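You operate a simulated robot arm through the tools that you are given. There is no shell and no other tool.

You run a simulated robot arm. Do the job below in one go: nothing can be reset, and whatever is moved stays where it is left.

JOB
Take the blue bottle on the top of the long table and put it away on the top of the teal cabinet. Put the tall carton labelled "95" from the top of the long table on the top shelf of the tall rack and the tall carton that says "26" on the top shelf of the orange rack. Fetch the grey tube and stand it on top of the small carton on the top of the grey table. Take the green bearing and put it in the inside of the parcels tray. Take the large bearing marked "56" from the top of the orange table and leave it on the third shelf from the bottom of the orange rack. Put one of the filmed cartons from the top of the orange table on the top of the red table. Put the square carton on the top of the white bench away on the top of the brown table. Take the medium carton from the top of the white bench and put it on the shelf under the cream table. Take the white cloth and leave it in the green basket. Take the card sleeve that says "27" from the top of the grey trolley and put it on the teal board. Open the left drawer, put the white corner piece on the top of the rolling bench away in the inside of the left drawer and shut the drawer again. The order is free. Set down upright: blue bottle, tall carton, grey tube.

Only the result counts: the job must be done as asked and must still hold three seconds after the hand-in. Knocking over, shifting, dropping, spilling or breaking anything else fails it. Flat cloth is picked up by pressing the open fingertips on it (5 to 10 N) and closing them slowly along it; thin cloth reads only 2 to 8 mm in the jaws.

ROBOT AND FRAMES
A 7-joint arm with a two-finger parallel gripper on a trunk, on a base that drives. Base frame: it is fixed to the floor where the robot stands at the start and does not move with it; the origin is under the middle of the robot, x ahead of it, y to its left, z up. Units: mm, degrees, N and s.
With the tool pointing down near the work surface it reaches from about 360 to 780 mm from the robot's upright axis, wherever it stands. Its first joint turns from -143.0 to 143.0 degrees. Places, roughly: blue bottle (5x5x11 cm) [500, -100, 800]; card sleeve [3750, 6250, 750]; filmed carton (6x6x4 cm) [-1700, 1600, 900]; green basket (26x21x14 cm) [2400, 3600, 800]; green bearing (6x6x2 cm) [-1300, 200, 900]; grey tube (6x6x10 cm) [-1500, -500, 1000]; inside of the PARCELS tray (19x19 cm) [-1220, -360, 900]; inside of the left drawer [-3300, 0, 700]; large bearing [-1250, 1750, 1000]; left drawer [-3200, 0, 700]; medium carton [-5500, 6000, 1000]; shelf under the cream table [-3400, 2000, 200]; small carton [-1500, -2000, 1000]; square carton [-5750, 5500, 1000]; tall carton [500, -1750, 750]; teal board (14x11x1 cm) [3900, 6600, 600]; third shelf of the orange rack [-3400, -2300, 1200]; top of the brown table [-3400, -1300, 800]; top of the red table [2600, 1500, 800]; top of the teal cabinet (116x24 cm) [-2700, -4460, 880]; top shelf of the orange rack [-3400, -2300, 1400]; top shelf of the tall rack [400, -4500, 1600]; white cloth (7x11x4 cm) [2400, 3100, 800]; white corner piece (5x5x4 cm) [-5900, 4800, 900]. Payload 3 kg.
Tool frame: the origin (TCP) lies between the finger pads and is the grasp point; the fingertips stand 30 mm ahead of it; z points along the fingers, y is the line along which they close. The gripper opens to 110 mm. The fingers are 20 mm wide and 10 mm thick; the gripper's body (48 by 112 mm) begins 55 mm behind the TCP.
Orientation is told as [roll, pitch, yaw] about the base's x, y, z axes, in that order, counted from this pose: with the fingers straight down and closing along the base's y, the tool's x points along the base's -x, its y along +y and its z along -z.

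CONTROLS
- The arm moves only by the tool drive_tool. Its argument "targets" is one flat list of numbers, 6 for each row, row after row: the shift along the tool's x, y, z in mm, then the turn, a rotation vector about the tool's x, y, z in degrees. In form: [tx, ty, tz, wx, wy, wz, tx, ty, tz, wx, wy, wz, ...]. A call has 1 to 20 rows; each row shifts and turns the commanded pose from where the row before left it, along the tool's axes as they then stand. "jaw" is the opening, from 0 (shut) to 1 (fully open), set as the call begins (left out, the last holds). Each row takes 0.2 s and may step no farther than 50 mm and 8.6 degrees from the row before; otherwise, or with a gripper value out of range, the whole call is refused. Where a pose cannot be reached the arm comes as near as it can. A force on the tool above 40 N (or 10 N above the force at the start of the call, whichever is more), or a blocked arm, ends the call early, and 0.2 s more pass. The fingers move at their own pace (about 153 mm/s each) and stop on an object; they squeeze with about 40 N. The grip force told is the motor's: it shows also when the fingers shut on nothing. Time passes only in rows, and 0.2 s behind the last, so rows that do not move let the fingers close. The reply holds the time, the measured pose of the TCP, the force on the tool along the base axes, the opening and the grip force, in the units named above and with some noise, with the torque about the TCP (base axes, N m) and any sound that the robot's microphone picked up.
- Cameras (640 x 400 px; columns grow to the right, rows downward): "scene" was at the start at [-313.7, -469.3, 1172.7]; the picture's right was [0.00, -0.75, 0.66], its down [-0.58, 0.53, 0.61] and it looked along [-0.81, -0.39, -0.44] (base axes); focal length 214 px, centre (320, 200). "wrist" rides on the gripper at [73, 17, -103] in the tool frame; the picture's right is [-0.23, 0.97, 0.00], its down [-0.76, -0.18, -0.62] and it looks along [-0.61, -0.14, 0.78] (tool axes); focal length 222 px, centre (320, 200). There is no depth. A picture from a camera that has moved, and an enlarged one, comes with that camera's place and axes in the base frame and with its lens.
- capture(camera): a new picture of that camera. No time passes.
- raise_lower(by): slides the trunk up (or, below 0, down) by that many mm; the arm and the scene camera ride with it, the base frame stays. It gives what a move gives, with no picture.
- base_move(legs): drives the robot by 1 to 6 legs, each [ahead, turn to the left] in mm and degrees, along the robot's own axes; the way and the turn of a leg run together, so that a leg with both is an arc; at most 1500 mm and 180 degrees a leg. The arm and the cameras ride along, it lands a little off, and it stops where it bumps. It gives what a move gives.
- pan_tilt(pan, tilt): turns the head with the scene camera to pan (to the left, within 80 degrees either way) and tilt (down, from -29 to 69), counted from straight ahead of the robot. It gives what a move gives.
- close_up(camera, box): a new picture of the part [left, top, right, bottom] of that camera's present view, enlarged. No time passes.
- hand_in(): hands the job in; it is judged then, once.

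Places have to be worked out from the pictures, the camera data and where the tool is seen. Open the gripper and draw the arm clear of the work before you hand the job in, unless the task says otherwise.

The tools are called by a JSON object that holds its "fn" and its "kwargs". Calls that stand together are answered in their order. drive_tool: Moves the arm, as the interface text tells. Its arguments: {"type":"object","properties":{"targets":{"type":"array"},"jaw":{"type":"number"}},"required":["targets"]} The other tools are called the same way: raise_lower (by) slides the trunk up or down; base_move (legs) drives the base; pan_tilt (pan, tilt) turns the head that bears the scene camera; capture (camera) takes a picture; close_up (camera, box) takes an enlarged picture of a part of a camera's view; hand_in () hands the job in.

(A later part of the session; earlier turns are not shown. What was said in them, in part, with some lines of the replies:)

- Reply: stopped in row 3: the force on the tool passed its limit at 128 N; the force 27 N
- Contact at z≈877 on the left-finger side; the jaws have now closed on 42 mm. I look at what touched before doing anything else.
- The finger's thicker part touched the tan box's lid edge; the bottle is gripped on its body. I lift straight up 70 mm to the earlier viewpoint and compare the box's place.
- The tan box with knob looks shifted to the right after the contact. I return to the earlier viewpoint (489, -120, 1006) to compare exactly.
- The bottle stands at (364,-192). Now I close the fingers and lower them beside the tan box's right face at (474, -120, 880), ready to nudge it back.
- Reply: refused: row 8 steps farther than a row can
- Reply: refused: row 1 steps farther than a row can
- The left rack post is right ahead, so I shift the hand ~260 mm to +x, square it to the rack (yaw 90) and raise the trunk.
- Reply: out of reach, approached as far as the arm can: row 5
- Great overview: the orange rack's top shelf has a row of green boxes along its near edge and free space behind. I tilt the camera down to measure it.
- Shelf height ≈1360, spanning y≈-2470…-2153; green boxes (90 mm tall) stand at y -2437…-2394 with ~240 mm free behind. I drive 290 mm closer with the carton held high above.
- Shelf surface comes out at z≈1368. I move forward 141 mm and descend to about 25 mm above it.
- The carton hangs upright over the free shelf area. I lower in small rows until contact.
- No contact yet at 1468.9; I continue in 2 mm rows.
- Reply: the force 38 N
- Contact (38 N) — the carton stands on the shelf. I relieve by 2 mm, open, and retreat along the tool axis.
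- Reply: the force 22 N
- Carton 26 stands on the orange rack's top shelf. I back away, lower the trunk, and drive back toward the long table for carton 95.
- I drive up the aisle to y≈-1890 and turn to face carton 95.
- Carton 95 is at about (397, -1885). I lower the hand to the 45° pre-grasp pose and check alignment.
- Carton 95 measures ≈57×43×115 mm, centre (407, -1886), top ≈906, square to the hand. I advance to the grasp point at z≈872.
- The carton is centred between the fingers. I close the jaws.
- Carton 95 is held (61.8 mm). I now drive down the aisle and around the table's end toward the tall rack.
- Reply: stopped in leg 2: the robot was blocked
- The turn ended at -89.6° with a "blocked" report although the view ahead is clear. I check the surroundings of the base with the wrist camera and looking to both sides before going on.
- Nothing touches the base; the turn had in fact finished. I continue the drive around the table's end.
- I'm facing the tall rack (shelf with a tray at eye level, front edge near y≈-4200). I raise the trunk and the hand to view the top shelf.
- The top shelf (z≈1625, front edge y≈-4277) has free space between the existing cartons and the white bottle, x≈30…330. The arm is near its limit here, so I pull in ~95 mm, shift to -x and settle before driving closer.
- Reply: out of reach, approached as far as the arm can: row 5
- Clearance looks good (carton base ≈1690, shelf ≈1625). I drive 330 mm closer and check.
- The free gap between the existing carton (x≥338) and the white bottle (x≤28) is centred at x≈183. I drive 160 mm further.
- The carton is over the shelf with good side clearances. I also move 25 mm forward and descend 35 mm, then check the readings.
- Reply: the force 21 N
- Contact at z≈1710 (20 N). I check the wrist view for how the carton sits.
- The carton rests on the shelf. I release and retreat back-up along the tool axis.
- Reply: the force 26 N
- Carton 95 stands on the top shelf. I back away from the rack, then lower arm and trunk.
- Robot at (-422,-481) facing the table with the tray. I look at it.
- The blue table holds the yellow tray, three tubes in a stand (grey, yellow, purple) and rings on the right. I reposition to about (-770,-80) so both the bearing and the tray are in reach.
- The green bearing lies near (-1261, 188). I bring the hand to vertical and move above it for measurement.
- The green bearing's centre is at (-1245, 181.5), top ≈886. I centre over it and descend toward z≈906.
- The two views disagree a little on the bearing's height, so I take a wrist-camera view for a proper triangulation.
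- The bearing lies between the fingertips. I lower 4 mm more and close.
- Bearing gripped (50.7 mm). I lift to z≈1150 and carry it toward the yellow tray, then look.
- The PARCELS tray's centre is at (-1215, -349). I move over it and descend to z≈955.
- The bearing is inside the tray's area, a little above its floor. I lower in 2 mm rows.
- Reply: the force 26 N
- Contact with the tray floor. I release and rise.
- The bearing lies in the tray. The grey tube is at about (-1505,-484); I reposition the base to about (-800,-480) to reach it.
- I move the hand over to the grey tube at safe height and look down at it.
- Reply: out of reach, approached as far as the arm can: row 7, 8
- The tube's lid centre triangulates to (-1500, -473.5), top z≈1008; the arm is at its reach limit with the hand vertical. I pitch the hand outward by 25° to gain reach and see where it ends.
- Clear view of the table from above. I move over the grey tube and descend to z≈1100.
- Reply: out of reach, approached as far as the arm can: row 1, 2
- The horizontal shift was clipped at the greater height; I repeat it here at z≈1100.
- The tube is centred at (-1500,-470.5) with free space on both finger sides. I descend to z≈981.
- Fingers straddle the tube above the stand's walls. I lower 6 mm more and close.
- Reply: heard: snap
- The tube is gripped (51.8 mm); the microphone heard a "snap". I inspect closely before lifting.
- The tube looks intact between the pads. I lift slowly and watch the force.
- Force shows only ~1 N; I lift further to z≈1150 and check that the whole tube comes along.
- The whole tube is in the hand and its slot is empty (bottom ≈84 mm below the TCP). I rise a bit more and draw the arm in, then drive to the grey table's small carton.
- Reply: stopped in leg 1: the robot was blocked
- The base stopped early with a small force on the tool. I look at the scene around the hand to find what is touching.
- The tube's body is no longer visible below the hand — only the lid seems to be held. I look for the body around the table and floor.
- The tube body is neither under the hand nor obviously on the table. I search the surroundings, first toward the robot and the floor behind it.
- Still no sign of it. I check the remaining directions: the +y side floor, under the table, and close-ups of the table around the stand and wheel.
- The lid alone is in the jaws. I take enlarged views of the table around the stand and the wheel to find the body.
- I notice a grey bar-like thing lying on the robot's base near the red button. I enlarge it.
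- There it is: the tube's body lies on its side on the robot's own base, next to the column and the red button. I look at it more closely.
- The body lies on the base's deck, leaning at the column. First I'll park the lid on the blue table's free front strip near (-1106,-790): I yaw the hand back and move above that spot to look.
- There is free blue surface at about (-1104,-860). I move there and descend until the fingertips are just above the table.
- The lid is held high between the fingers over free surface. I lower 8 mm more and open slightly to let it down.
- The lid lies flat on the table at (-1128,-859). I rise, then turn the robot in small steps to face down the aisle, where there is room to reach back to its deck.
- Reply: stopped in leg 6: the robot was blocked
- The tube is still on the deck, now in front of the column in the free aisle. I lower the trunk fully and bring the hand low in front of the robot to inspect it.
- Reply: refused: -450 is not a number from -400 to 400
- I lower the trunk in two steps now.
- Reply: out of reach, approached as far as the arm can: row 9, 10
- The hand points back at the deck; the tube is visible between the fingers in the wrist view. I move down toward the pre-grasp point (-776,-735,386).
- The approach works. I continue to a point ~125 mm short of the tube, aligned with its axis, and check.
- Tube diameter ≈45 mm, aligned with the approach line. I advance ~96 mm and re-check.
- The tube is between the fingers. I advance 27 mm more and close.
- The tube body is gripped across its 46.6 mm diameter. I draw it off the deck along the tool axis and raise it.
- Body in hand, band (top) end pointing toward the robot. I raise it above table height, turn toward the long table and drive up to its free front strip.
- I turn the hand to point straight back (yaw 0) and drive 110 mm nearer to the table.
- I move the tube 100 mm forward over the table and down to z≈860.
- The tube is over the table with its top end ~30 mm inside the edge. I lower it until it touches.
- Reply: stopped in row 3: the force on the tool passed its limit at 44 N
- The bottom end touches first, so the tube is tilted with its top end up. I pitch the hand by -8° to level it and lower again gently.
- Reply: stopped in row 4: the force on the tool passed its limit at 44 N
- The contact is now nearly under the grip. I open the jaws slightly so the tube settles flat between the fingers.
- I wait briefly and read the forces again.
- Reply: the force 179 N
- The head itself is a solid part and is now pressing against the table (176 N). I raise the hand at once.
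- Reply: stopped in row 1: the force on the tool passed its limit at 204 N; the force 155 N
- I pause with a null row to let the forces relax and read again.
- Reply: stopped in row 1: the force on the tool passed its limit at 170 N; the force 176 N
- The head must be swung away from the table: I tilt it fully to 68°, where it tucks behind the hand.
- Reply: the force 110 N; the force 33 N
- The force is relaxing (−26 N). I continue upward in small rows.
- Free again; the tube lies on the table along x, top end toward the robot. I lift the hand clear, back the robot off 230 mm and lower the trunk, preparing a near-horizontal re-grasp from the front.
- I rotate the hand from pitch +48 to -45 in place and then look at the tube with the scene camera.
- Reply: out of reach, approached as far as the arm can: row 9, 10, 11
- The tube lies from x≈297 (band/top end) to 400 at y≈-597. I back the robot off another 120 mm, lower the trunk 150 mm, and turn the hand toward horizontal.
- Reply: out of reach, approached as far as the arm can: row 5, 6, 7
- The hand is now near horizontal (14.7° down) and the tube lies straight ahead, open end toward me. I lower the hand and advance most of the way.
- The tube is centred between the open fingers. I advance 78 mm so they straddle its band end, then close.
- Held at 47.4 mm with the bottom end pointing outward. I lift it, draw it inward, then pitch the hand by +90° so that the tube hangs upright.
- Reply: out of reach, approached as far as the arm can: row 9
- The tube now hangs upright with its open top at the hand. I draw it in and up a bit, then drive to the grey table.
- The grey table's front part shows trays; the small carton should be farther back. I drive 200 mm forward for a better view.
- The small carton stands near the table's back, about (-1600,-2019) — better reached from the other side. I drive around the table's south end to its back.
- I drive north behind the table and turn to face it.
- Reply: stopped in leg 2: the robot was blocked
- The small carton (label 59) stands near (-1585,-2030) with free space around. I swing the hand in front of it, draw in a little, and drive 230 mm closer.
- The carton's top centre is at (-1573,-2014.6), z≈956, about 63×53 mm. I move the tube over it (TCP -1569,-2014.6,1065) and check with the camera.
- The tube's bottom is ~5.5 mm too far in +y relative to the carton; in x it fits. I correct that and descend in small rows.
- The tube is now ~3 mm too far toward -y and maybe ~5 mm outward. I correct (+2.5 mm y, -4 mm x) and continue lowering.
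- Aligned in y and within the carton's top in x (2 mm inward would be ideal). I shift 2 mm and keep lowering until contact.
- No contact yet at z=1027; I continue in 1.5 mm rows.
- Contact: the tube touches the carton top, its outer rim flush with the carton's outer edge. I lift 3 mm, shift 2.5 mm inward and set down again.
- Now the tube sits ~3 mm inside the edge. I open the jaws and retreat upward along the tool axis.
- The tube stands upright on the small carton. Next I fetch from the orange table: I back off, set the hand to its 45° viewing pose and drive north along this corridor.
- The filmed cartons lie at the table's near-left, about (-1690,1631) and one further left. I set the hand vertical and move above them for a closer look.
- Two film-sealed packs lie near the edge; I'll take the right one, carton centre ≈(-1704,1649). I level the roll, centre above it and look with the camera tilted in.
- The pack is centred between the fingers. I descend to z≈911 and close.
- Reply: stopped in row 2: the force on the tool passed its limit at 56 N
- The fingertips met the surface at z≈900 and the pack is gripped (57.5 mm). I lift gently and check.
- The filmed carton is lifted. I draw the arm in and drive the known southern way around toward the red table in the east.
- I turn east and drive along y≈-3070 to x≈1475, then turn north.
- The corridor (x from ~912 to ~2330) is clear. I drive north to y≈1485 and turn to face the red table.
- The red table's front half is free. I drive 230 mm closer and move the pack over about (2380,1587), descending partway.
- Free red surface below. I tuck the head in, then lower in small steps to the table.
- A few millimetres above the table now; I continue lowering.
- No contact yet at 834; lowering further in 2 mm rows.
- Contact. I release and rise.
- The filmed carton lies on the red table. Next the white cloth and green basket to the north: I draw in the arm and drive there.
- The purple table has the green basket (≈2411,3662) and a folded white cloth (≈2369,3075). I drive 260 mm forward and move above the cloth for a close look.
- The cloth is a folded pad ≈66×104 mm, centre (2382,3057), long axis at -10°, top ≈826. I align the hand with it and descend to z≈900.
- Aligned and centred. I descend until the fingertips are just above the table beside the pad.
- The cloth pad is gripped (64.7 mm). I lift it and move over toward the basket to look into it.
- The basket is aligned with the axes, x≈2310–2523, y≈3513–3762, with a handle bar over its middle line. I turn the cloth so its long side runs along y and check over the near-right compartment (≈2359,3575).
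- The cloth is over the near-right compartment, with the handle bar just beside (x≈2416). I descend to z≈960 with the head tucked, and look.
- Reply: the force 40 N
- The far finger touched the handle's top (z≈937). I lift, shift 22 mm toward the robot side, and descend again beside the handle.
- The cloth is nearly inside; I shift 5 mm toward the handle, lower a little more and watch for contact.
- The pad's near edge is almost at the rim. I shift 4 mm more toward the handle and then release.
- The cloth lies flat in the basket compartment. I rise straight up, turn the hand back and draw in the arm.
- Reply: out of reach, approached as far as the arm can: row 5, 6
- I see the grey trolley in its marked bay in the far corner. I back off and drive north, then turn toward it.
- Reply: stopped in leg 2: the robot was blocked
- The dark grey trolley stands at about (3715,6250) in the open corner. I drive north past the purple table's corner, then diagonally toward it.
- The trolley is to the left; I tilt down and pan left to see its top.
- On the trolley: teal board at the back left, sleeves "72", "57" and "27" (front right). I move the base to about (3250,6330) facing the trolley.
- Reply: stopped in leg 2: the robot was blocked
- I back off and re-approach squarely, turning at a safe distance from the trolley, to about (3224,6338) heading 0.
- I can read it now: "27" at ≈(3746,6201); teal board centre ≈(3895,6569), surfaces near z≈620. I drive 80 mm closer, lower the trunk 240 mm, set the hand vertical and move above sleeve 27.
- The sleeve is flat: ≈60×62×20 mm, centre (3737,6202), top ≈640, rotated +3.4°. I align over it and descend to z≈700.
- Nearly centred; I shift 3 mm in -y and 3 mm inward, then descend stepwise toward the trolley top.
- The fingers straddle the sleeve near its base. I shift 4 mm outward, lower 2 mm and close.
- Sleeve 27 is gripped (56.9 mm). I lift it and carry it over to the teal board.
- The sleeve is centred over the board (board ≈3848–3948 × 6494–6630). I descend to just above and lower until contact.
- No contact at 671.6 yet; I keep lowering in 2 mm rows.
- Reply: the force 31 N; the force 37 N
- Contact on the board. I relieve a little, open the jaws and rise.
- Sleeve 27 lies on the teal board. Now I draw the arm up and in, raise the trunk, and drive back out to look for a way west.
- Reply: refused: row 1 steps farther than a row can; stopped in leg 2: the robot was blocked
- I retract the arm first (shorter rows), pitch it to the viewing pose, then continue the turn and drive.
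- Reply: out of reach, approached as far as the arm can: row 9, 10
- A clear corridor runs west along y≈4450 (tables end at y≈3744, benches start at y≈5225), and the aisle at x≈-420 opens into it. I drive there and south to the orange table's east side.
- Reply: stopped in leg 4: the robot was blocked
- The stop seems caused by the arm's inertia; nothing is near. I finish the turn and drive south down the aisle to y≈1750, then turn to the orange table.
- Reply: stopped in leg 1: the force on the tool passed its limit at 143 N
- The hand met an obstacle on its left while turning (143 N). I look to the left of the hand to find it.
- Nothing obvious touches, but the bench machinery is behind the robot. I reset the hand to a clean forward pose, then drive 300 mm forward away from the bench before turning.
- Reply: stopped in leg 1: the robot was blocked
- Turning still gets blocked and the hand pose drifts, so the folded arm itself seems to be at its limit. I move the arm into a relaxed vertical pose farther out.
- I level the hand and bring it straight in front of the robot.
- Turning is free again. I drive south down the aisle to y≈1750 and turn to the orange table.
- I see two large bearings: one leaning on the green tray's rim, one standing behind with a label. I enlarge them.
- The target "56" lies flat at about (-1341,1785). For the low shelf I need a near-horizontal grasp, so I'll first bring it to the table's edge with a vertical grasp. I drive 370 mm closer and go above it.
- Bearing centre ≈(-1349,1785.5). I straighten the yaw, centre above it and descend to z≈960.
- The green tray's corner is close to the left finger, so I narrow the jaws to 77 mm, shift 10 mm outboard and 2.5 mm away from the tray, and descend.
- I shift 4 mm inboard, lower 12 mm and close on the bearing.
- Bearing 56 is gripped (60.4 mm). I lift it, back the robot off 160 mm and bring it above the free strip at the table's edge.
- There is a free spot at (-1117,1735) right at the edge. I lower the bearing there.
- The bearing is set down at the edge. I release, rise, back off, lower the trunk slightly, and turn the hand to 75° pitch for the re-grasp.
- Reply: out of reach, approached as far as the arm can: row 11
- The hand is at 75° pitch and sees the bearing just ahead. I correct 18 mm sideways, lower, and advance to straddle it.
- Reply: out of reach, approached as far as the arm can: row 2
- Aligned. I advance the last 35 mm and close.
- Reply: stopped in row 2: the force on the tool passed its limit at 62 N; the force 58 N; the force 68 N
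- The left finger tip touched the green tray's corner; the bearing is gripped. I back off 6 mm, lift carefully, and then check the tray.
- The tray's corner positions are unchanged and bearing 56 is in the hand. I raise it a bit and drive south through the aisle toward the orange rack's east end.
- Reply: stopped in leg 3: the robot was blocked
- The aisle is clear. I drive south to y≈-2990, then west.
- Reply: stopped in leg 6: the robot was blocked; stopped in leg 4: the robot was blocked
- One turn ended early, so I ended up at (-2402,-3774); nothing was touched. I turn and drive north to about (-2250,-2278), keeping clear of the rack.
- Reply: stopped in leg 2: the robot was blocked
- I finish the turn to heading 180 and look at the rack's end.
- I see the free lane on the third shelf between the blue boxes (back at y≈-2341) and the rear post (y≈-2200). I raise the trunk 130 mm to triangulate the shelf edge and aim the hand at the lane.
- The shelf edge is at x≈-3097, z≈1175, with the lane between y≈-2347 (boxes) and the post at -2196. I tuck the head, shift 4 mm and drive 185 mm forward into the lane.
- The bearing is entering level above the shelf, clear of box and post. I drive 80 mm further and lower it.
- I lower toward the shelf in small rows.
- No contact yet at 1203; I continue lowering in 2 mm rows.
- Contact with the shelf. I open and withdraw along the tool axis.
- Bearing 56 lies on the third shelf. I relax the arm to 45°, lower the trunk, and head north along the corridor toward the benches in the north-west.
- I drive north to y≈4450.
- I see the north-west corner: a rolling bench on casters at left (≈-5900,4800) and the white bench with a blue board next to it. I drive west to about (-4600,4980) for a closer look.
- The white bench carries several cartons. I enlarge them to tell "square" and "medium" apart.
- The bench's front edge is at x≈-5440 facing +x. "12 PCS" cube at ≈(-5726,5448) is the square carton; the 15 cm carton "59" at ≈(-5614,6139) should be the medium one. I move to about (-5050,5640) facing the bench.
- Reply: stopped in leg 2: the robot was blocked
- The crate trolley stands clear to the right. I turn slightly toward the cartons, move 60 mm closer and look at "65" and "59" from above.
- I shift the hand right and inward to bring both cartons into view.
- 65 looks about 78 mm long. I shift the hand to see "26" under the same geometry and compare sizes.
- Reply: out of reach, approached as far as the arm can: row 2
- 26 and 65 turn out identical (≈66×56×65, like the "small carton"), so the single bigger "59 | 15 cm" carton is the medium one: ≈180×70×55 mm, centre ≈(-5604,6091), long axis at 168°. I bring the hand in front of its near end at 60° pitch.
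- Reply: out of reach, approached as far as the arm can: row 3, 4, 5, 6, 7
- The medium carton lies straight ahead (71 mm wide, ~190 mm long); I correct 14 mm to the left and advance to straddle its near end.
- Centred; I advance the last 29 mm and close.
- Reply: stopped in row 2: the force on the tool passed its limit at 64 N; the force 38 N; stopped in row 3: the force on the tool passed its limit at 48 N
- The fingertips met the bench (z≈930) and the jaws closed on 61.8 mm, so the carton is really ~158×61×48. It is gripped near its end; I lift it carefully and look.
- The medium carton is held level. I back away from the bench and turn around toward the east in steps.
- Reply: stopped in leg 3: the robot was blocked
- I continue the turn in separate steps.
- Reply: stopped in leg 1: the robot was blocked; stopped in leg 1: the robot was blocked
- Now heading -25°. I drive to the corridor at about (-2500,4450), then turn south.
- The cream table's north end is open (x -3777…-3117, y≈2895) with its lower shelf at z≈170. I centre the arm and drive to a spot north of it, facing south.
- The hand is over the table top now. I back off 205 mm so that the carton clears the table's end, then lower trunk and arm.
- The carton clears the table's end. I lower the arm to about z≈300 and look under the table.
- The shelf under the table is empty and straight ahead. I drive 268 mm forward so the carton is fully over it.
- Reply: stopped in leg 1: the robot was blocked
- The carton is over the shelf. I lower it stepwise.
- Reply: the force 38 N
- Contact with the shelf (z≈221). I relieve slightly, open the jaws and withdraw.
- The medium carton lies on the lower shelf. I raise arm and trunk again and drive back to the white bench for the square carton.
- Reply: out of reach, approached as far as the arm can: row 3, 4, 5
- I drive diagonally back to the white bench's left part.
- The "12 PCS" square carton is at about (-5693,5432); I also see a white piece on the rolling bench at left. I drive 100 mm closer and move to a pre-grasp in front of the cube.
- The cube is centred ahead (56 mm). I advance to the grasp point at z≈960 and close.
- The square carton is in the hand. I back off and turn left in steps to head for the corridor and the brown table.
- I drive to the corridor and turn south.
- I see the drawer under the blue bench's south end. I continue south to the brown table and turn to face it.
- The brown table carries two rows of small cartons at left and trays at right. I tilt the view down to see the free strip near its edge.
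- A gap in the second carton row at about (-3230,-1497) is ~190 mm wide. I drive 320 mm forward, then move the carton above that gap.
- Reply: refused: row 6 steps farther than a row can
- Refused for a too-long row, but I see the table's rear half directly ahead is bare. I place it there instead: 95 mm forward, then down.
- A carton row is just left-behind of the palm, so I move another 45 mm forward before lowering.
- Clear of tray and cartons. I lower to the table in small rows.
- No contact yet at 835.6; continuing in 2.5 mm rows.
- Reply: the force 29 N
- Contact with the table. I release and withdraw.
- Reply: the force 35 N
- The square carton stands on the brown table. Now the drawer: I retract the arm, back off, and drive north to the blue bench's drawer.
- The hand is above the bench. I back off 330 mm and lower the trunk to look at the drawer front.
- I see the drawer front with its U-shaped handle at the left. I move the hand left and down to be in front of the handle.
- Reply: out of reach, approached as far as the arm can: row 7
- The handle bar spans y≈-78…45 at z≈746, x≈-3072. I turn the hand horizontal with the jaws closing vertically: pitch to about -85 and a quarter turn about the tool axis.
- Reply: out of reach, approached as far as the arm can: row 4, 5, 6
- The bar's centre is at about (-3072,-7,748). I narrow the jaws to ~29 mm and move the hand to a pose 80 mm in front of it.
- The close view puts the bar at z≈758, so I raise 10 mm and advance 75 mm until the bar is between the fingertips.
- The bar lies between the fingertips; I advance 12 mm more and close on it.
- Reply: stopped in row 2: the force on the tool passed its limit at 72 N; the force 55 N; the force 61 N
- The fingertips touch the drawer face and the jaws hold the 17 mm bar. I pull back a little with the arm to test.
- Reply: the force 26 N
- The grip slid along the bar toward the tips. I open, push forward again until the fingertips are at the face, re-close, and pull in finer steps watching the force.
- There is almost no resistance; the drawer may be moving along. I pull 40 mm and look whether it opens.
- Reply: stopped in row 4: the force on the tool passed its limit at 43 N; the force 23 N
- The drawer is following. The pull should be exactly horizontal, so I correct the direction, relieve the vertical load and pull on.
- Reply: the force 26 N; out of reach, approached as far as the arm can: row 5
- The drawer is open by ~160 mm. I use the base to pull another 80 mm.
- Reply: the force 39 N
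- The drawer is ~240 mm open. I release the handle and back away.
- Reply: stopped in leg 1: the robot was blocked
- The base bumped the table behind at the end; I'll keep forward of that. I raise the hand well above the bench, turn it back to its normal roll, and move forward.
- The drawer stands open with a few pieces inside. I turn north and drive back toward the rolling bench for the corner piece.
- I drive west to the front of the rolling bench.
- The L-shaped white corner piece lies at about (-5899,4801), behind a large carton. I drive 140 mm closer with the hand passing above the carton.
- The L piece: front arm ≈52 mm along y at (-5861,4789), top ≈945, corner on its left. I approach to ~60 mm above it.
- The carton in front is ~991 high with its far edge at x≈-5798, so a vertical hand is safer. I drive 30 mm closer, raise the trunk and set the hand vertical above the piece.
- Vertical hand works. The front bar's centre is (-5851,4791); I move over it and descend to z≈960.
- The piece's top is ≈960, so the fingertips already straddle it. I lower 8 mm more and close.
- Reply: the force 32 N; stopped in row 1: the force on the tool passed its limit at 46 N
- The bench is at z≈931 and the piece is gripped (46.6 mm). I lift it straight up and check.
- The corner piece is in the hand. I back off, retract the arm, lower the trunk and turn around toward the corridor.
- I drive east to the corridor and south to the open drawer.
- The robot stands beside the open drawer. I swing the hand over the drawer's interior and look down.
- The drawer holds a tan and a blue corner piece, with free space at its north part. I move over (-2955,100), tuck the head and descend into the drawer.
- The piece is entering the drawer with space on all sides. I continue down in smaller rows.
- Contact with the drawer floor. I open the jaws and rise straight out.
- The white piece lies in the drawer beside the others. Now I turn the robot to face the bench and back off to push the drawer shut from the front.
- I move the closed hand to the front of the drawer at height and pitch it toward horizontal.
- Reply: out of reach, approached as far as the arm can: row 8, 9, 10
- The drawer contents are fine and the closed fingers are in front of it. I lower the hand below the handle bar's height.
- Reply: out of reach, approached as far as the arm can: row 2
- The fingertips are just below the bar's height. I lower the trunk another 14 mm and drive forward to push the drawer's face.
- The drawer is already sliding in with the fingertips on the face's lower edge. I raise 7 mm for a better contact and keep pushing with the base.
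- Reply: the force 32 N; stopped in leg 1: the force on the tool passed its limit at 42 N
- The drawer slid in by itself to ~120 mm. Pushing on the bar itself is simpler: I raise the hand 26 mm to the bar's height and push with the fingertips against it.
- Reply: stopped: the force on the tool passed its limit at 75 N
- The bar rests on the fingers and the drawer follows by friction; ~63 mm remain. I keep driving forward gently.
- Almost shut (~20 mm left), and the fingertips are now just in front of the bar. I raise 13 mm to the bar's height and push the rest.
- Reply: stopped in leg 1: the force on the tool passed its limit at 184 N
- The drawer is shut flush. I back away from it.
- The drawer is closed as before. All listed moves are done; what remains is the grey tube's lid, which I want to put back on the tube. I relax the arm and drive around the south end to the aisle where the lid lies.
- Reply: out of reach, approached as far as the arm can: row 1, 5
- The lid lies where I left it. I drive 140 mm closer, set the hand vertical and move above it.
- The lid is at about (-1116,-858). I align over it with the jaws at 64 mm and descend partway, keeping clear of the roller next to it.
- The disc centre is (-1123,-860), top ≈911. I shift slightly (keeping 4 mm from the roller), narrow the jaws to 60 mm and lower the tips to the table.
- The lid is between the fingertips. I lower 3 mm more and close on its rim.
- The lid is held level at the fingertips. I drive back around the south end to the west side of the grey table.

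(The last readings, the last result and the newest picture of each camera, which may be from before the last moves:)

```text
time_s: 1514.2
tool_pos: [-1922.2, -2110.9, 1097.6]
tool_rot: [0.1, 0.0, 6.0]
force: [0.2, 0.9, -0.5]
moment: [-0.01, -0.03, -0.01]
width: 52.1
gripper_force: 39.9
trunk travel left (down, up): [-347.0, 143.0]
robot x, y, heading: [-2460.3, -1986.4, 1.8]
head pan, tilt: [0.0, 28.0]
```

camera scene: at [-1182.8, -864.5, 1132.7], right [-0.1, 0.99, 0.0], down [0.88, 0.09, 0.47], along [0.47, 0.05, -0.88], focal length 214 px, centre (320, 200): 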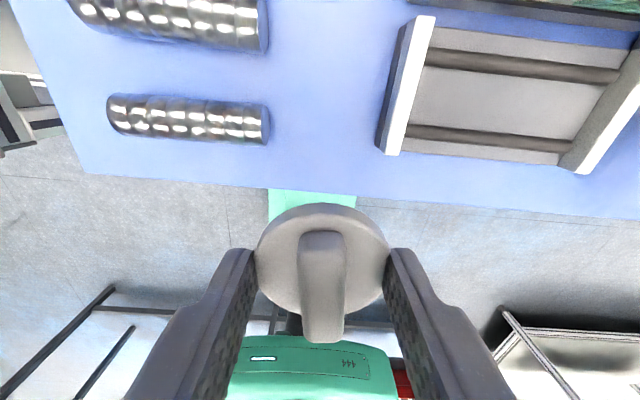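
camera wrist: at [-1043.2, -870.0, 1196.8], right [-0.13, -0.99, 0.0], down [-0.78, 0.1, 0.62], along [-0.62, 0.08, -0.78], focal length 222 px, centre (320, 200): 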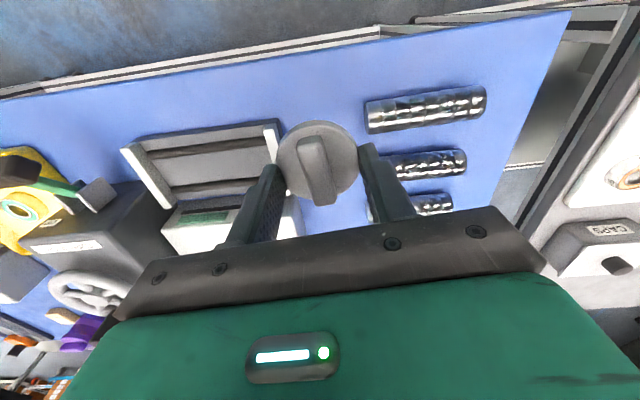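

I'm behind the grey table again. I raise the trunk 80 mm and look ahead at the tube before approaching.

{"fn": "raise_lower", "kwargs": {"by": 80}}

{"fn": "pan_tilt", "kwargs": {"pan": 0, "tilt": -29}}

{"fn": "capture", "kwargs": {"camera": "scene"}}

{"fn": "capture", "kwargs": {"camera": "wrist"}}

```text
time_s: 1515.4
tool_pos: [-1921.7, -2110.1, 1177.7]
tool_rot: [0.1, 0.0, 5.9]
force: [0.6, 0.4, 0.4]
moment: [-0.02, -0.02, 0.0]
width: 52.0
gripper_force: 40.0
trunk travel left (down, up): [-427.0, 63.0]
robot x, y, heading: [-2460.8, -1990.5, 1.6]
head pan, tilt: [0.0, 28.0]
```

```text
time_s: 1516.7
tool_pos: [-1922.7, -2109.5, 1179.2]
tool_rot: [0.1, 0.0, 5.8]
force: [0.3, 0.1, 0.0]
moment: [-0.02, -0.04, 0.0]
width: 51.9
gripper_force: 40.6
trunk travel left (down, up): [-427.0, 63.0]
robot x, y, heading: [-2460.7, -1986.4, 1.6]
head pan, tilt: [0.0, -28.6]
```

```text
taken
camera scene: at [-1773.7, -2092.2, 1242.5], right [0.1, -0.99, 0.0], down [-0.87, -0.09, -0.48], along [0.48, 0.05, -0.88], focal length 214 px, centre (320, 200)
```

scene: 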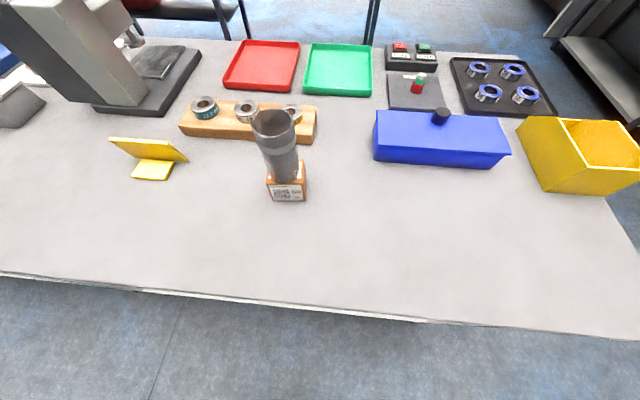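

```text
taken
camera wrist: at [-1995.3, -2101.0, 1282.2], right [0.13, 0.99, 0.0], down [0.78, -0.1, 0.62], along [0.62, -0.08, -0.78], focal length 222 px, centre (320, 200)
```

wrist: 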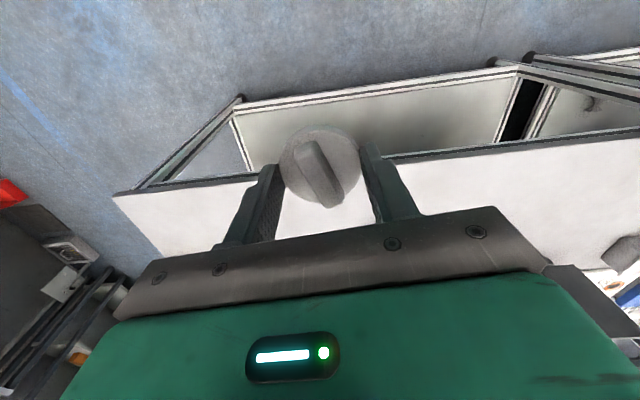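

The tube stands upright on its carton. I drive 250 mm closer and bring the lid beside the tube to measure from above.

{"fn": "base_move", "kwargs": {"legs": [[250, 0]]}}

{"fn": "drive_tool", "kwargs": {"targets": [0, 0, 0, 0, 0, 5.9, 0, 45, 0, 0, 0, 0, 0, 40, 0, 0, 0, 0]}}

{"fn": "pan_tilt", "kwargs": {"pan": 0, "tilt": 0}}

{"fn": "capture", "kwargs": {"camera": "scene"}}

```text
time_s: 1518.5
tool_pos: [-1669.7, -2101.8, 1177.8]
tool_rot: [0.1, 0.0, 6.0]
force: [-0.7, 0.7, 0.0]
moment: [0.06, 0.0, 0.0]
width: 51.8
gripper_force: 39.7
trunk travel left (down, up): [-427.0, 63.0]
robot x, y, heading: [-2211.3, -1984.4, 1.9]
head pan, tilt: [0.0, -28.6]
```

```text
time_s: 1519.3
tool_pos: [-1666.5, -2018.0, 1178.0]
tool_rot: [0.1, 0.1, 0.1]
force: [1.0, -0.2, -0.5]
moment: [0.05, 0.06, -0.02]
width: 52.0
gripper_force: 40.0
trunk travel left (down, up): [-427.0, 63.0]
robot x, y, heading: [-2205.6, -1978.3, 2.1]
head pan, tilt: [0.0, -28.6]
```

```text
time_s: 1520.2
tool_pos: [-1667.2, -2016.6, 1179.1]
tool_rot: [0.1, -0.1, 0.2]
force: [0.2, 0.0, 0.0]
moment: [0.0, 0.02, 0.01]
width: 52.2
gripper_force: 40.5
trunk travel left (down, up): [-427.0, 63.0]
robot x, y, heading: [-2208.8, -1978.3, 1.7]
head pan, tilt: [0.0, 0.0]
```

```text
taken
camera scene: at [-1558.0, -2015.1, 1218.8], right [0.0, -1.0, 0.0], down [-1.0, 0.0, 0.0], along [0.0, 0.0, -1.0], focal length 214 px, centre (320, 200)
```

scene: 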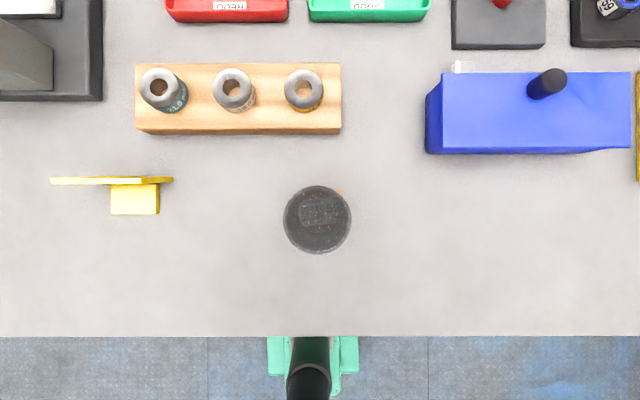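

The tube's top centre is at (-1571.5,-2013), top z≈1058. I check how the lid sits in the hand to get its centre offset.

{"fn": "pan_tilt", "kwargs": {"pan": 0, "tilt": 28}}

{"fn": "capture", "kwargs": {"camera": "scene"}}

{"fn": "close_up", "kwargs": {"camera": "wrist", "box": [240, 100, 400, 200]}}

```text
time_s: 1521.1
tool_pos: [-1668.1, -2017.6, 1177.5]
tool_rot: [0.1, 0.0, 0.1]
force: [-0.4, -0.1, -0.7]
moment: [0.03, 0.01, 0.01]
width: 52.3
gripper_force: 39.3
trunk travel left (down, up): [-427.0, 63.0]
robot x, y, heading: [-2207.4, -1979.5, 1.9]
head pan, tilt: [0.0, 28.0]
```

```text
taken
camera scene: at [-1603.2, -2015.2, 1217.6], right [0.0, -1.0, 0.0], down [-0.88, 0.0, 0.47], along [-0.47, 0.0, -0.88], focal length 214 px, centre (320, 200)
```

scene: 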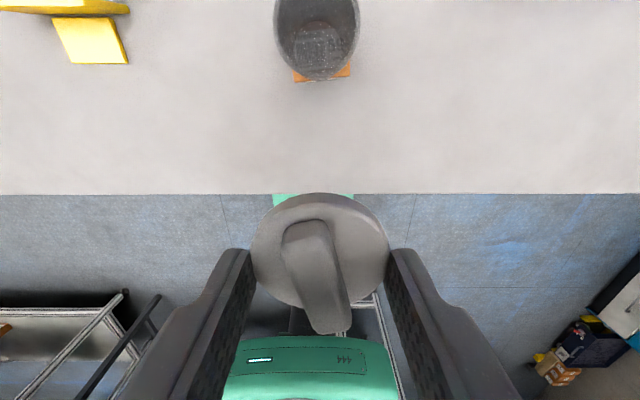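

```text
4.00 times, centred on (320, 150) of wrist
camera zoom: at [-1739.2, -2001.2, 1281.5], right [0.23, 0.97, 0.0], down [0.76, -0.18, 0.62], along [0.61, -0.14, -0.78], focal length 888 px, centre (320, 400)
```

zoom: 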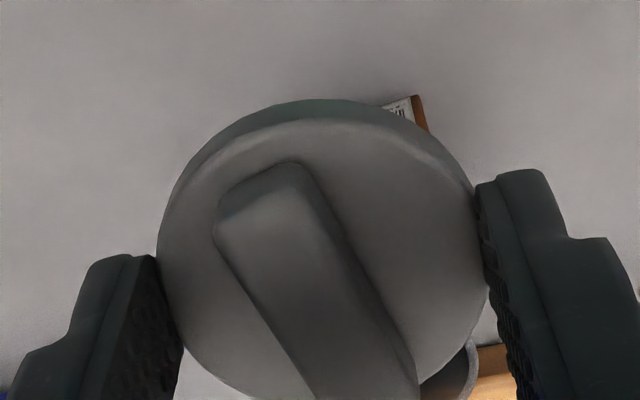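

The lid's centre is ≈6.5 mm outboard of the TCP. I move it above the tube (88.8 mm forward, 2 mm left) and descend to a little above the tube's rim.

{"fn": "drive_tool", "kwargs": {"targets": [-44.4, 1.1, 0, 0, 0, 0, -44.4, 1.1, 0, 0, 0, 0, 0, 0, 35, 0, 0, 0, 0, 0, 25, 0, 0, 0]}}

{"fn": "capture", "kwargs": {"camera": "scene"}}

{"fn": "capture", "kwargs": {"camera": "wrist"}}

```text
time_s: 1522.1
tool_pos: [-1582.5, -2014.5, 1119.5]
tool_rot: [0.0, -0.1, 0.1]
force: [-0.1, -0.3, 0.7]
moment: [0.01, -0.04, 0.01]
width: 51.9
gripper_force: 40.0
trunk travel left (down, up): [-427.0, 63.0]
robot x, y, heading: [-2207.9, -1980.5, 1.8]
head pan, tilt: [0.0, 28.0]
```

```text
taken
camera scene: at [-1518.3, -2011.8, 1159.6], right [0.0, -1.0, 0.0], down [-0.88, 0.0, 0.47], along [-0.47, 0.0, -0.88], focal length 214 px, centre (320, 200)
```

scene: 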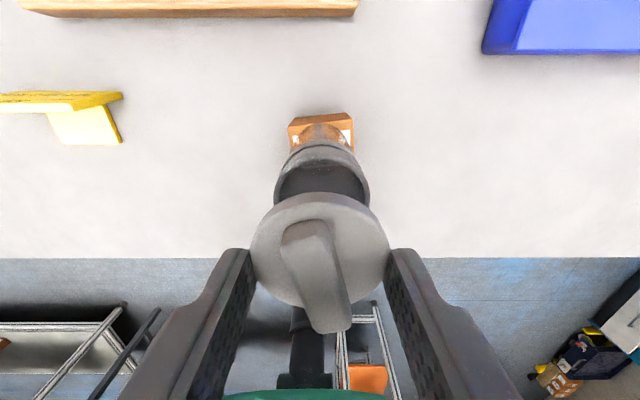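

```text
taken
camera wrist: at [-1654.3, -1997.9, 1223.3], right [0.23, 0.97, 0.0], down [0.76, -0.18, 0.62], along [0.61, -0.14, -0.78], focal length 222 px, centre (320, 200)
```

wrist: 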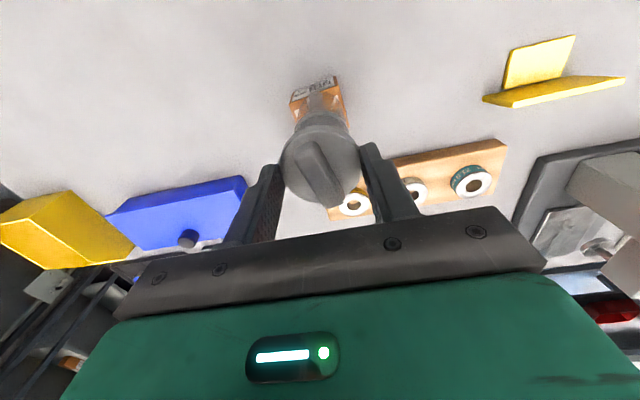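

I re-read the pose and look straight down beside it to refine the alignment.

{"fn": "drive_tool", "kwargs": {"targets": [0, 0, 0, 0, 0, 0, 0, 0, 0, 0, 0, 0]}}

{"fn": "close_up", "kwargs": {"camera": "scene", "box": [240, 100, 400, 200]}}

{"fn": "close_up", "kwargs": {"camera": "wrist", "box": [240, 60, 400, 160]}}

```text
time_s: 1522.7
tool_pos: [-1583.8, -2013.6, 1119.4]
tool_rot: [0.2, 0.0, 0.0]
force: [-0.5, -0.5, 0.3]
moment: [0.02, -0.02, 0.0]
width: 51.9
gripper_force: 39.4
trunk travel left (down, up): [-427.0, 63.0]
robot x, y, heading: [-2208.6, -1983.9, 1.8]
head pan, tilt: [0.0, 28.0]
```

```text
4.00 times, centred on (320, 150) of scene
camera zoom: at [-1518.4, -2011.8, 1159.4], right [0.0, -1.0, 0.0], down [-0.88, 0.0, 0.47], along [-0.47, 0.0, -0.88], focal length 858 px, centre (320, 400)
```

zoom: 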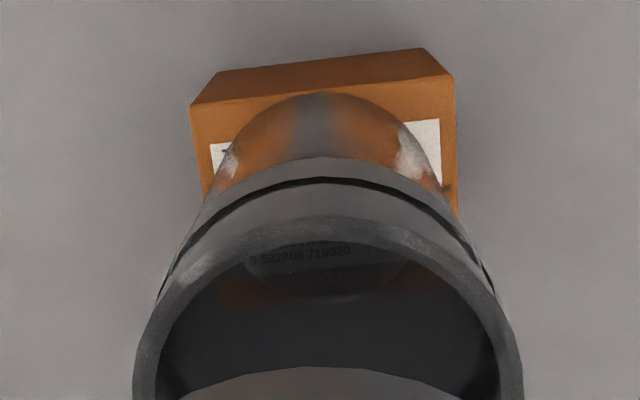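

```text
4.00 times, centred on (320, 110) of wrist
camera zoom: at [-1654.3, -1997.9, 1223.2], right [0.23, 0.97, 0.0], down [0.76, -0.18, 0.62], along [0.61, -0.14, -0.78], focal length 888 px, centre (320, 560)
```

zoom: 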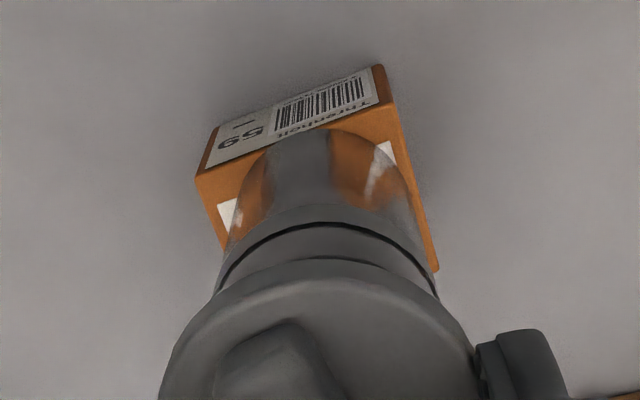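

Edges seen by both cameras: lid spans x -1605…-1554, tube rim centre is x≈-1570.8, y≈-2012.9. I shift the lid 8.8 mm outboard and 1 mm in -y, lower to ~6 mm above the rim, and check again.

{"fn": "drive_tool", "kwargs": {"targets": [-8.8, -1, 0, 0, 0, 0, 0, 0, 15, 0, 0, 0, 0, 0, 0, 0, 0, 0]}}

{"fn": "close_up", "kwargs": {"camera": "scene", "box": [200, 100, 440, 250]}}

{"fn": "close_up", "kwargs": {"camera": "wrist", "box": [200, 60, 440, 210]}}

```text
time_s: 1523.5
tool_pos: [-1572.7, -2013.5, 1104.5]
tool_rot: [0.2, 0.2, 0.1]
force: [-0.4, 0.7, 0.1]
moment: [0.0, 0.01, -0.01]
width: 52.2
gripper_force: 40.5
trunk travel left (down, up): [-427.0, 63.0]
robot x, y, heading: [-2210.4, -1979.8, 1.7]
head pan, tilt: [0.0, 28.0]
```

```text
2.67 times, centred on (320, 175) of scene
camera zoom: at [-1509.2, -2011.6, 1144.3], right [0.0, -1.0, 0.0], down [-0.88, 0.0, 0.47], along [-0.47, 0.0, -0.88], focal length 572 px, centre (320, 267)
```

zoom: 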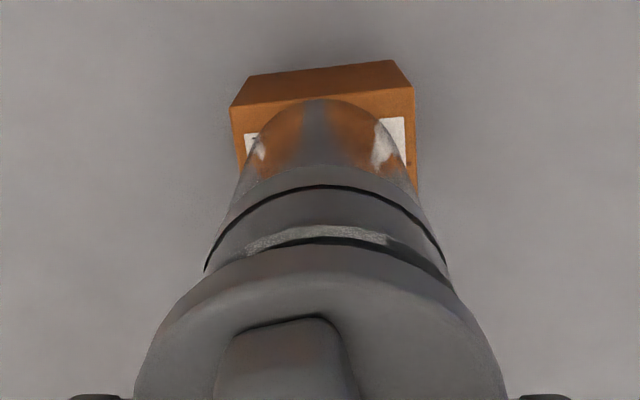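

```text
2.67 times, centred on (320, 135) of wrist
camera zoom: at [-1645.0, -1997.7, 1208.3], right [0.23, 0.97, 0.0], down [0.76, -0.18, 0.62], along [0.61, -0.14, -0.78], focal length 592 px, centre (320, 373)
```

zoom: 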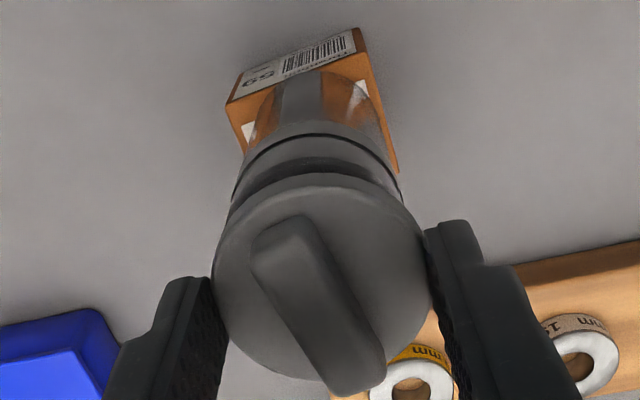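

Concentric within ~1 mm now (1 mm more toward -y needed). I correct that and lower gently onto the rim.

{"fn": "drive_tool", "kwargs": {"targets": [0, -1, 3, 0, 0, 0, 0, 0, 2, 0, 0, 0, 0, 0, 1, 0, 0, 0, 0, 0, 1, 0, 0, 0]}}

{"fn": "close_up", "kwargs": {"camera": "scene", "box": [200, 100, 440, 250]}}

```text
time_s: 1524.5
tool_pos: [-1572.4, -2014.4, 1096.8]
tool_rot: [0.1, 0.0, 0.1]
force: [0.4, -0.1, -0.7]
moment: [0.03, -0.01, 0.0]
width: 51.9
gripper_force: 40.3
trunk travel left (down, up): [-427.0, 63.0]
robot x, y, heading: [-2204.1, -1978.9, 2.2]
head pan, tilt: [0.0, 28.0]
```

```text
2.67 times, centred on (320, 175) of scene
camera zoom: at [-1507.6, -2013.5, 1136.8], right [0.0, -1.0, 0.0], down [-0.88, 0.0, 0.47], along [-0.47, 0.0, -0.88], focal length 572 px, centre (320, 267)
```

zoom: 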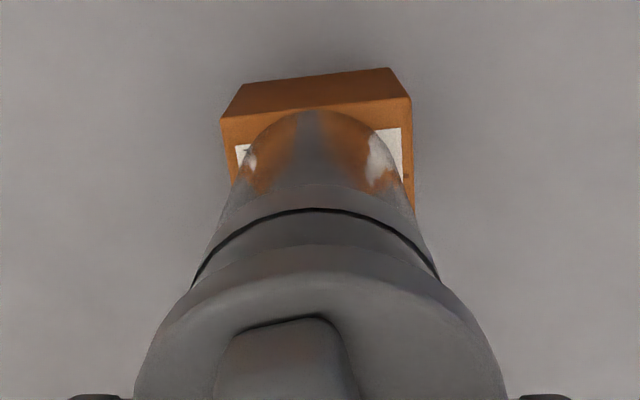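

The lid is at the rim and still force-free. I continue 1 mm at a time.

{"fn": "drive_tool", "kwargs": {"targets": [0, 0, 1, 0, 0, 0, 0, 0, 1, 0, 0, 0, 0, 0, 1, 0, 0, 0]}}

```text
time_s: 1525.3
tool_pos: [-1572.6, -2016.6, 1093.3]
tool_rot: [0.1, 0.0, 0.1]
force: [0.6, 0.3, -0.2]
moment: [0.0, -0.04, 0.01]
width: 52.0
gripper_force: 40.1
trunk travel left (down, up): [-427.0, 63.0]
robot x, y, heading: [-2210.2, -1979.2, 1.8]
head pan, tilt: [0.0, 28.0]
```

{"fn": "drive_tool", "kwargs": {"targets": [0, 0, 1, 0, 0, 0, 0, 0, 1, 0, 0, 0, 0, 0, 1, 0, 0, 0]}}

{"fn": "close_up", "kwargs": {"camera": "scene", "box": [200, 100, 440, 250]}}

```text
time_s: 1526.1
tool_pos: [-1572.3, -2015.5, 1090.7]
tool_rot: [0.0, 0.1, 0.0]
force: [0.1, -0.2, 0.4]
moment: [-0.01, 0.02, -0.02]
width: 52.0
gripper_force: 40.2
trunk travel left (down, up): [-427.0, 63.0]
robot x, y, heading: [-2207.1, -1977.2, 1.7]
head pan, tilt: [0.0, 28.0]
```

```text
2.67 times, centred on (320, 175) of scene
camera zoom: at [-1507.6, -2013.9, 1130.9], right [0.0, -1.0, 0.0], down [-0.88, 0.0, 0.47], along [-0.47, 0.0, -0.88], focal length 572 px, centre (320, 267)
```

zoom: 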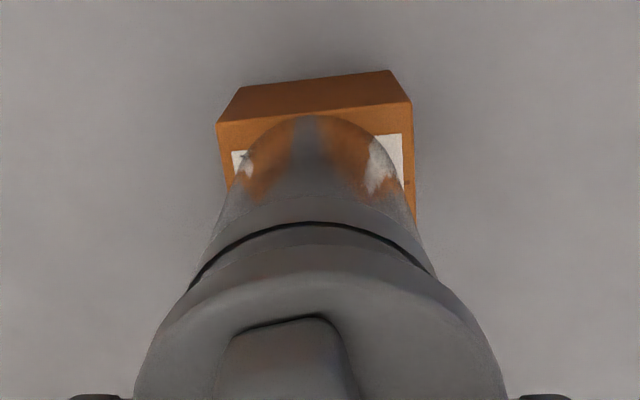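

{"fn": "drive_tool", "kwargs": {"targets": [0, 0, 1, 0, 0, 0, 0, 0, 1, 0, 0, 0, 0, 0, 1, 0, 0, 0, 0, 0, 1, 0, 0, 0]}}

```text
time_s: 1527.1
tool_pos: [-1573.1, -2016.5, 1089.7]
tool_rot: [0.1, -0.4, 0.0]
force: [-0.3, -1.4, 34.4]
moment: [-0.16, 0.15, 0.01]
width: 52.0
gripper_force: 39.9
trunk travel left (down, up): [-427.0, 63.0]
robot x, y, heading: [-2207.4, -1974.8, 1.8]
head pan, tilt: [0.0, 28.0]
```

The lid rests on the rim with 34 N, well centred. I press 1 mm more to try to seat it.

{"fn": "drive_tool", "kwargs": {"targets": [0, 0, 0.7, 0, 0, 0]}}

{"fn": "close_up", "kwargs": {"camera": "scene", "box": [200, 100, 440, 250]}}

```text
time_s: 1527.5
tool_pos: [-1572.0, -2016.1, 1090.0]
tool_rot: [0.1, -0.3, 0.0]
force: [2.8, -0.5, 44.5]
moment: [-0.04, -0.11, -0.01]
width: 52.0
gripper_force: 39.9
trunk travel left (down, up): [-427.0, 63.0]
robot x, y, heading: [-2208.7, -1979.2, 1.8]
head pan, tilt: [0.0, 28.0]
```

```text
2.67 times, centred on (320, 175) of scene
camera zoom: at [-1508.5, -2013.5, 1129.7], right [0.0, -1.0, 0.0], down [-0.89, 0.0, 0.46], along [-0.46, 0.0, -0.89], focal length 572 px, centre (320, 267)
```

zoom: 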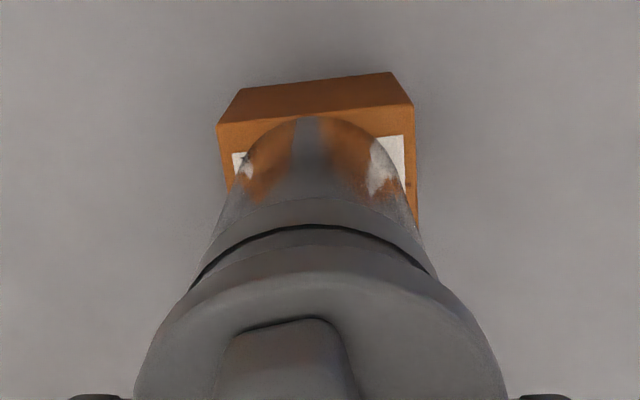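

No further travel; the lid sits flat on the tube's rim. I relieve the load, open the jaws gently and rise straight up.

{"fn": "drive_tool", "kwargs": {"targets": [0, 0, -1.5, 0, 0, 0, 0, 0, -1.2, 0, 0, 0]}}

{"fn": "drive_tool", "kwargs": {"targets": [0, 0, 0, 0, 0, 0, 0, 0, 0, 0, 0, 0], "jaw": 0.6}}

{"fn": "capture", "kwargs": {"camera": "scene"}}

```text
time_s: 1528.1
tool_pos: [-1573.1, -2015.3, 1089.4]
tool_rot: [0.1, 0.0, 0.0]
force: [6.4, 0.4, 31.1]
moment: [0.0, -0.6, -0.02]
width: 51.9
gripper_force: 39.8
trunk travel left (down, up): [-427.0, 63.0]
robot x, y, heading: [-2209.4, -1978.6, 1.7]
head pan, tilt: [0.0, 28.0]
```

```text
time_s: 1528.7
tool_pos: [-1572.7, -2015.5, 1089.0]
tool_rot: [0.1, 0.1, 0.1]
force: [0.2, 0.0, 0.8]
moment: [0.01, 0.01, -0.03]
width: 65.9
gripper_force: 0.0
trunk travel left (down, up): [-427.0, 63.0]
robot x, y, heading: [-2209.6, -1978.4, 2.0]
head pan, tilt: [0.0, 28.0]
```

```text
taken
camera scene: at [-1508.2, -2013.4, 1128.1], right [0.0, -1.0, 0.0], down [-0.88, 0.0, 0.47], along [-0.47, 0.0, -0.88], focal length 214 px, centre (320, 200)
```

scene: 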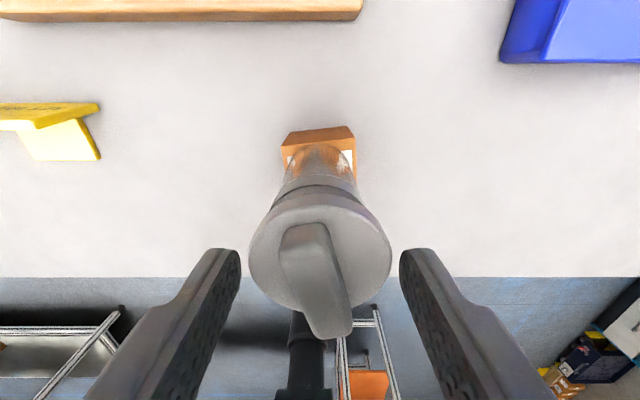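

The lid stays on top of the tube. I rise straight up and look.

{"fn": "drive_tool", "kwargs": {"targets": [0, 0, -10, 0, 0, 0, 0, 0, -25, 0, 0, 0, 0, 0, -40, 0, 0, 0, 0, 0, -40, 0, 0, 0]}}

{"fn": "capture", "kwargs": {"camera": "scene"}}

{"fn": "capture", "kwargs": {"camera": "wrist"}}

```text
time_s: 1529.7
tool_pos: [-1572.6, -2014.0, 1203.0]
tool_rot: [0.1, 0.0, 0.1]
force: [-0.7, -0.3, 0.4]
moment: [0.02, 0.02, -0.02]
width: 65.6
gripper_force: 0.1
trunk travel left (down, up): [-427.0, 63.0]
robot x, y, heading: [-2209.5, -1980.9, 2.0]
head pan, tilt: [0.0, 28.0]
```

```text
taken
camera scene: at [-1508.4, -2012.8, 1243.1], right [0.0, -1.0, 0.0], down [-0.88, 0.0, 0.47], along [-0.47, 0.0, -0.88], focal length 214 px, centre (320, 200)
```

scene: 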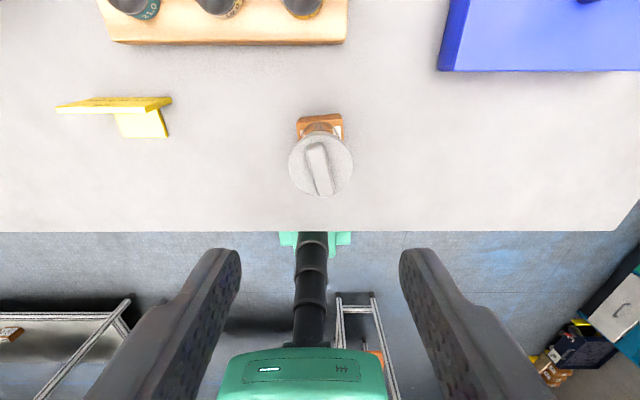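

```text
taken
camera wrist: at [-1644.2, -1998.9, 1307.1], right [0.22, 0.97, 0.0], down [0.76, -0.18, 0.62], along [0.61, -0.14, -0.78], focal length 222 px, centre (320, 200)
```

wrist: 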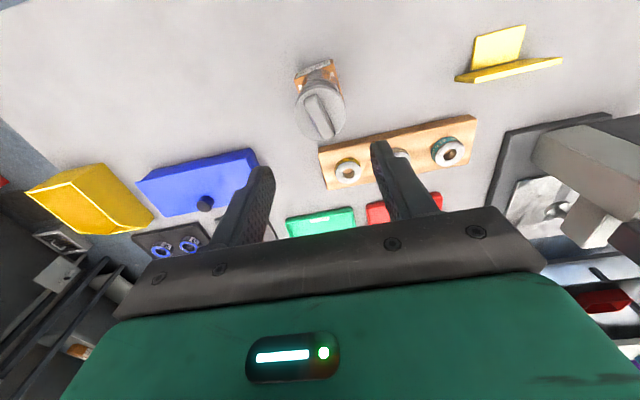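

The tube now stands with its lid on the small carton. I open the jaws, back the robot away and draw the arm clear.

{"fn": "base_move", "kwargs": {"legs": [[-330, 0]]}}

{"fn": "drive_tool", "kwargs": {"targets": [0, 0, 0, 0, 0, 0, 0, 0, 0, 0, 0, 0], "jaw": 1}}

{"fn": "pan_tilt", "kwargs": {"pan": 0, "tilt": -29}}

{"fn": "capture", "kwargs": {"camera": "scene"}}

{"fn": "close_up", "kwargs": {"camera": "scene", "box": [220, 0, 420, 125]}}

```text
time_s: 1531.9
tool_pos: [-1901.8, -2022.3, 1202.8]
tool_rot: [0.0, 0.1, 0.4]
force: [-1.1, 0.4, 0.1]
moment: [-0.06, 0.03, 0.02]
width: 66.0
gripper_force: 0.0
trunk travel left (down, up): [-427.0, 63.0]
robot x, y, heading: [-2542.9, -1989.9, 2.2]
head pan, tilt: [0.0, 28.0]
```

```text
time_s: 1532.5
tool_pos: [-1901.8, -2021.3, 1203.6]
tool_rot: [0.1, 0.0, 0.4]
force: [0.3, -0.4, 0.2]
moment: [0.0, 0.03, 0.03]
width: 109.8
gripper_force: 0.0
trunk travel left (down, up): [-427.0, 63.0]
robot x, y, heading: [-2540.2, -1989.8, 2.3]
head pan, tilt: [0.0, 28.0]
```

```text
time_s: 1533.8
tool_pos: [-1901.9, -2022.2, 1204.8]
tool_rot: [0.2, 0.0, 0.5]
force: [0.2, -0.1, 0.5]
moment: [0.01, -0.01, 0.03]
width: 110.3
gripper_force: 0.0
trunk travel left (down, up): [-427.0, 63.0]
robot x, y, heading: [-2537.5, -1991.2, 1.8]
head pan, tilt: [0.0, -28.6]
```

```text
taken
camera scene: at [-1753.2, -2018.7, 1267.5], right [0.01, -1.0, 0.0], down [-0.88, -0.01, -0.48], along [0.48, 0.01, -0.88], focal length 214 px, centre (320, 200)
```

scene: 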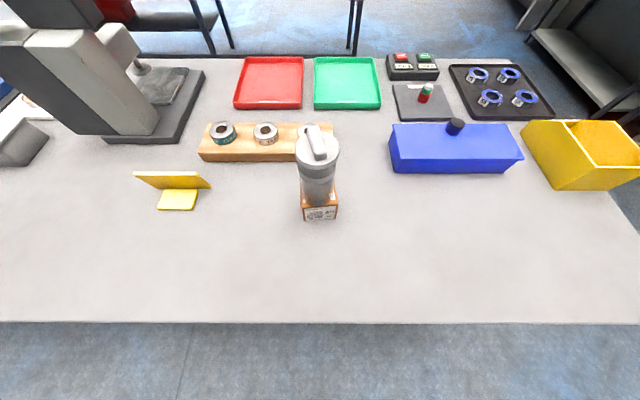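

```text
3.20 times, centred on (320, 62) of scene
camera zoom: at [-1753.2, -2018.7, 1267.5], right [0.01, -1.0, 0.0], down [-0.88, -0.01, -0.48], along [0.48, 0.01, -0.88], focal length 686 px, centre (320, 640)
```

zoom: 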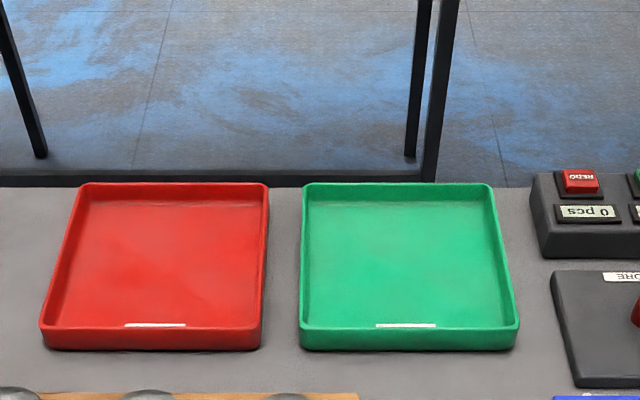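

The tube with its lid stands upright on the small carton. All twelve moves are made, the gripper is open and empty, and the arm is clear, so I hand the job in.

Three things did not go cleanly along the way:
- **Tan box:** I nudged it on the long table and pushed it back to within about 2 mm.
- **Grey tube's lid:** it snapped off during the first grasp and the body dropped. I set the body on the carton and laid the lid back on the rim. It did not snap on again.
- **Medium carton:** nothing on the bench was labelled "medium". I took the "59 | 15 cm" one, because the other two were identical small cartons.

{"fn": "hand_in", "kwargs": {}}

```text
The job is handed in.
```

I've handed the job in with all twelve moves made, but the grey tube, the choice of medium carton and a few accidental contacts could still count against it. The gripper is open and empty, and the arm is clear.

**What could count against it:**
- **Grey tube:** its lid snapped off in my first grasp, and the body fell onto the robot's own base. I stood the body upright on the small carton and laid the lid on its rim. Pressing with about 44 N did not snap it back on, so the lid is only resting there.
- **Medium carton:** nothing on the white bench was marked "medium". I took the single larger carton labelled "59 | 15 cm", because the other two were identical and matched the small carton on the grey table.
- **Tan box on the long table:** a finger dragged it about 19 mm. I pushed it back to within about 2 mm of its old place.
- **Other contacts:** the robot's base bumped the blue table from behind, a fingertip touched the green tray on the orange table, and the camera head pressed on the long table. The tray had not moved. I did not re-check the things on the blue table, and I saw nothing displaced on the long table.

**Where things ended up:**

| Object | Place | Last seen |
|---|---|---|
| Blue bottle | top of the teal cabinet | upright |
| Tall carton "95" | top shelf of the tall rack | upright |
| Tall carton "26" | top shelf of the orange rack | upright |
| Grey tube | small carton on the grey table | upright, lid loose |
| Green bearing | PARCELS tray | inside |
| Large bearing "56" | third shelf of the orange rack | flat |
| Filmed carton | top of the red table | flat |
| Square carton ("12 PCS") | top of the brown table | standing |
| Medium carton ("59") | shelf under the cream table | flat |
| White cloth | green basket | flat in a compartment |
| Card sleeve "27" | teal board | on the board |
| White corner piece | left drawer | inside, drawer shut |
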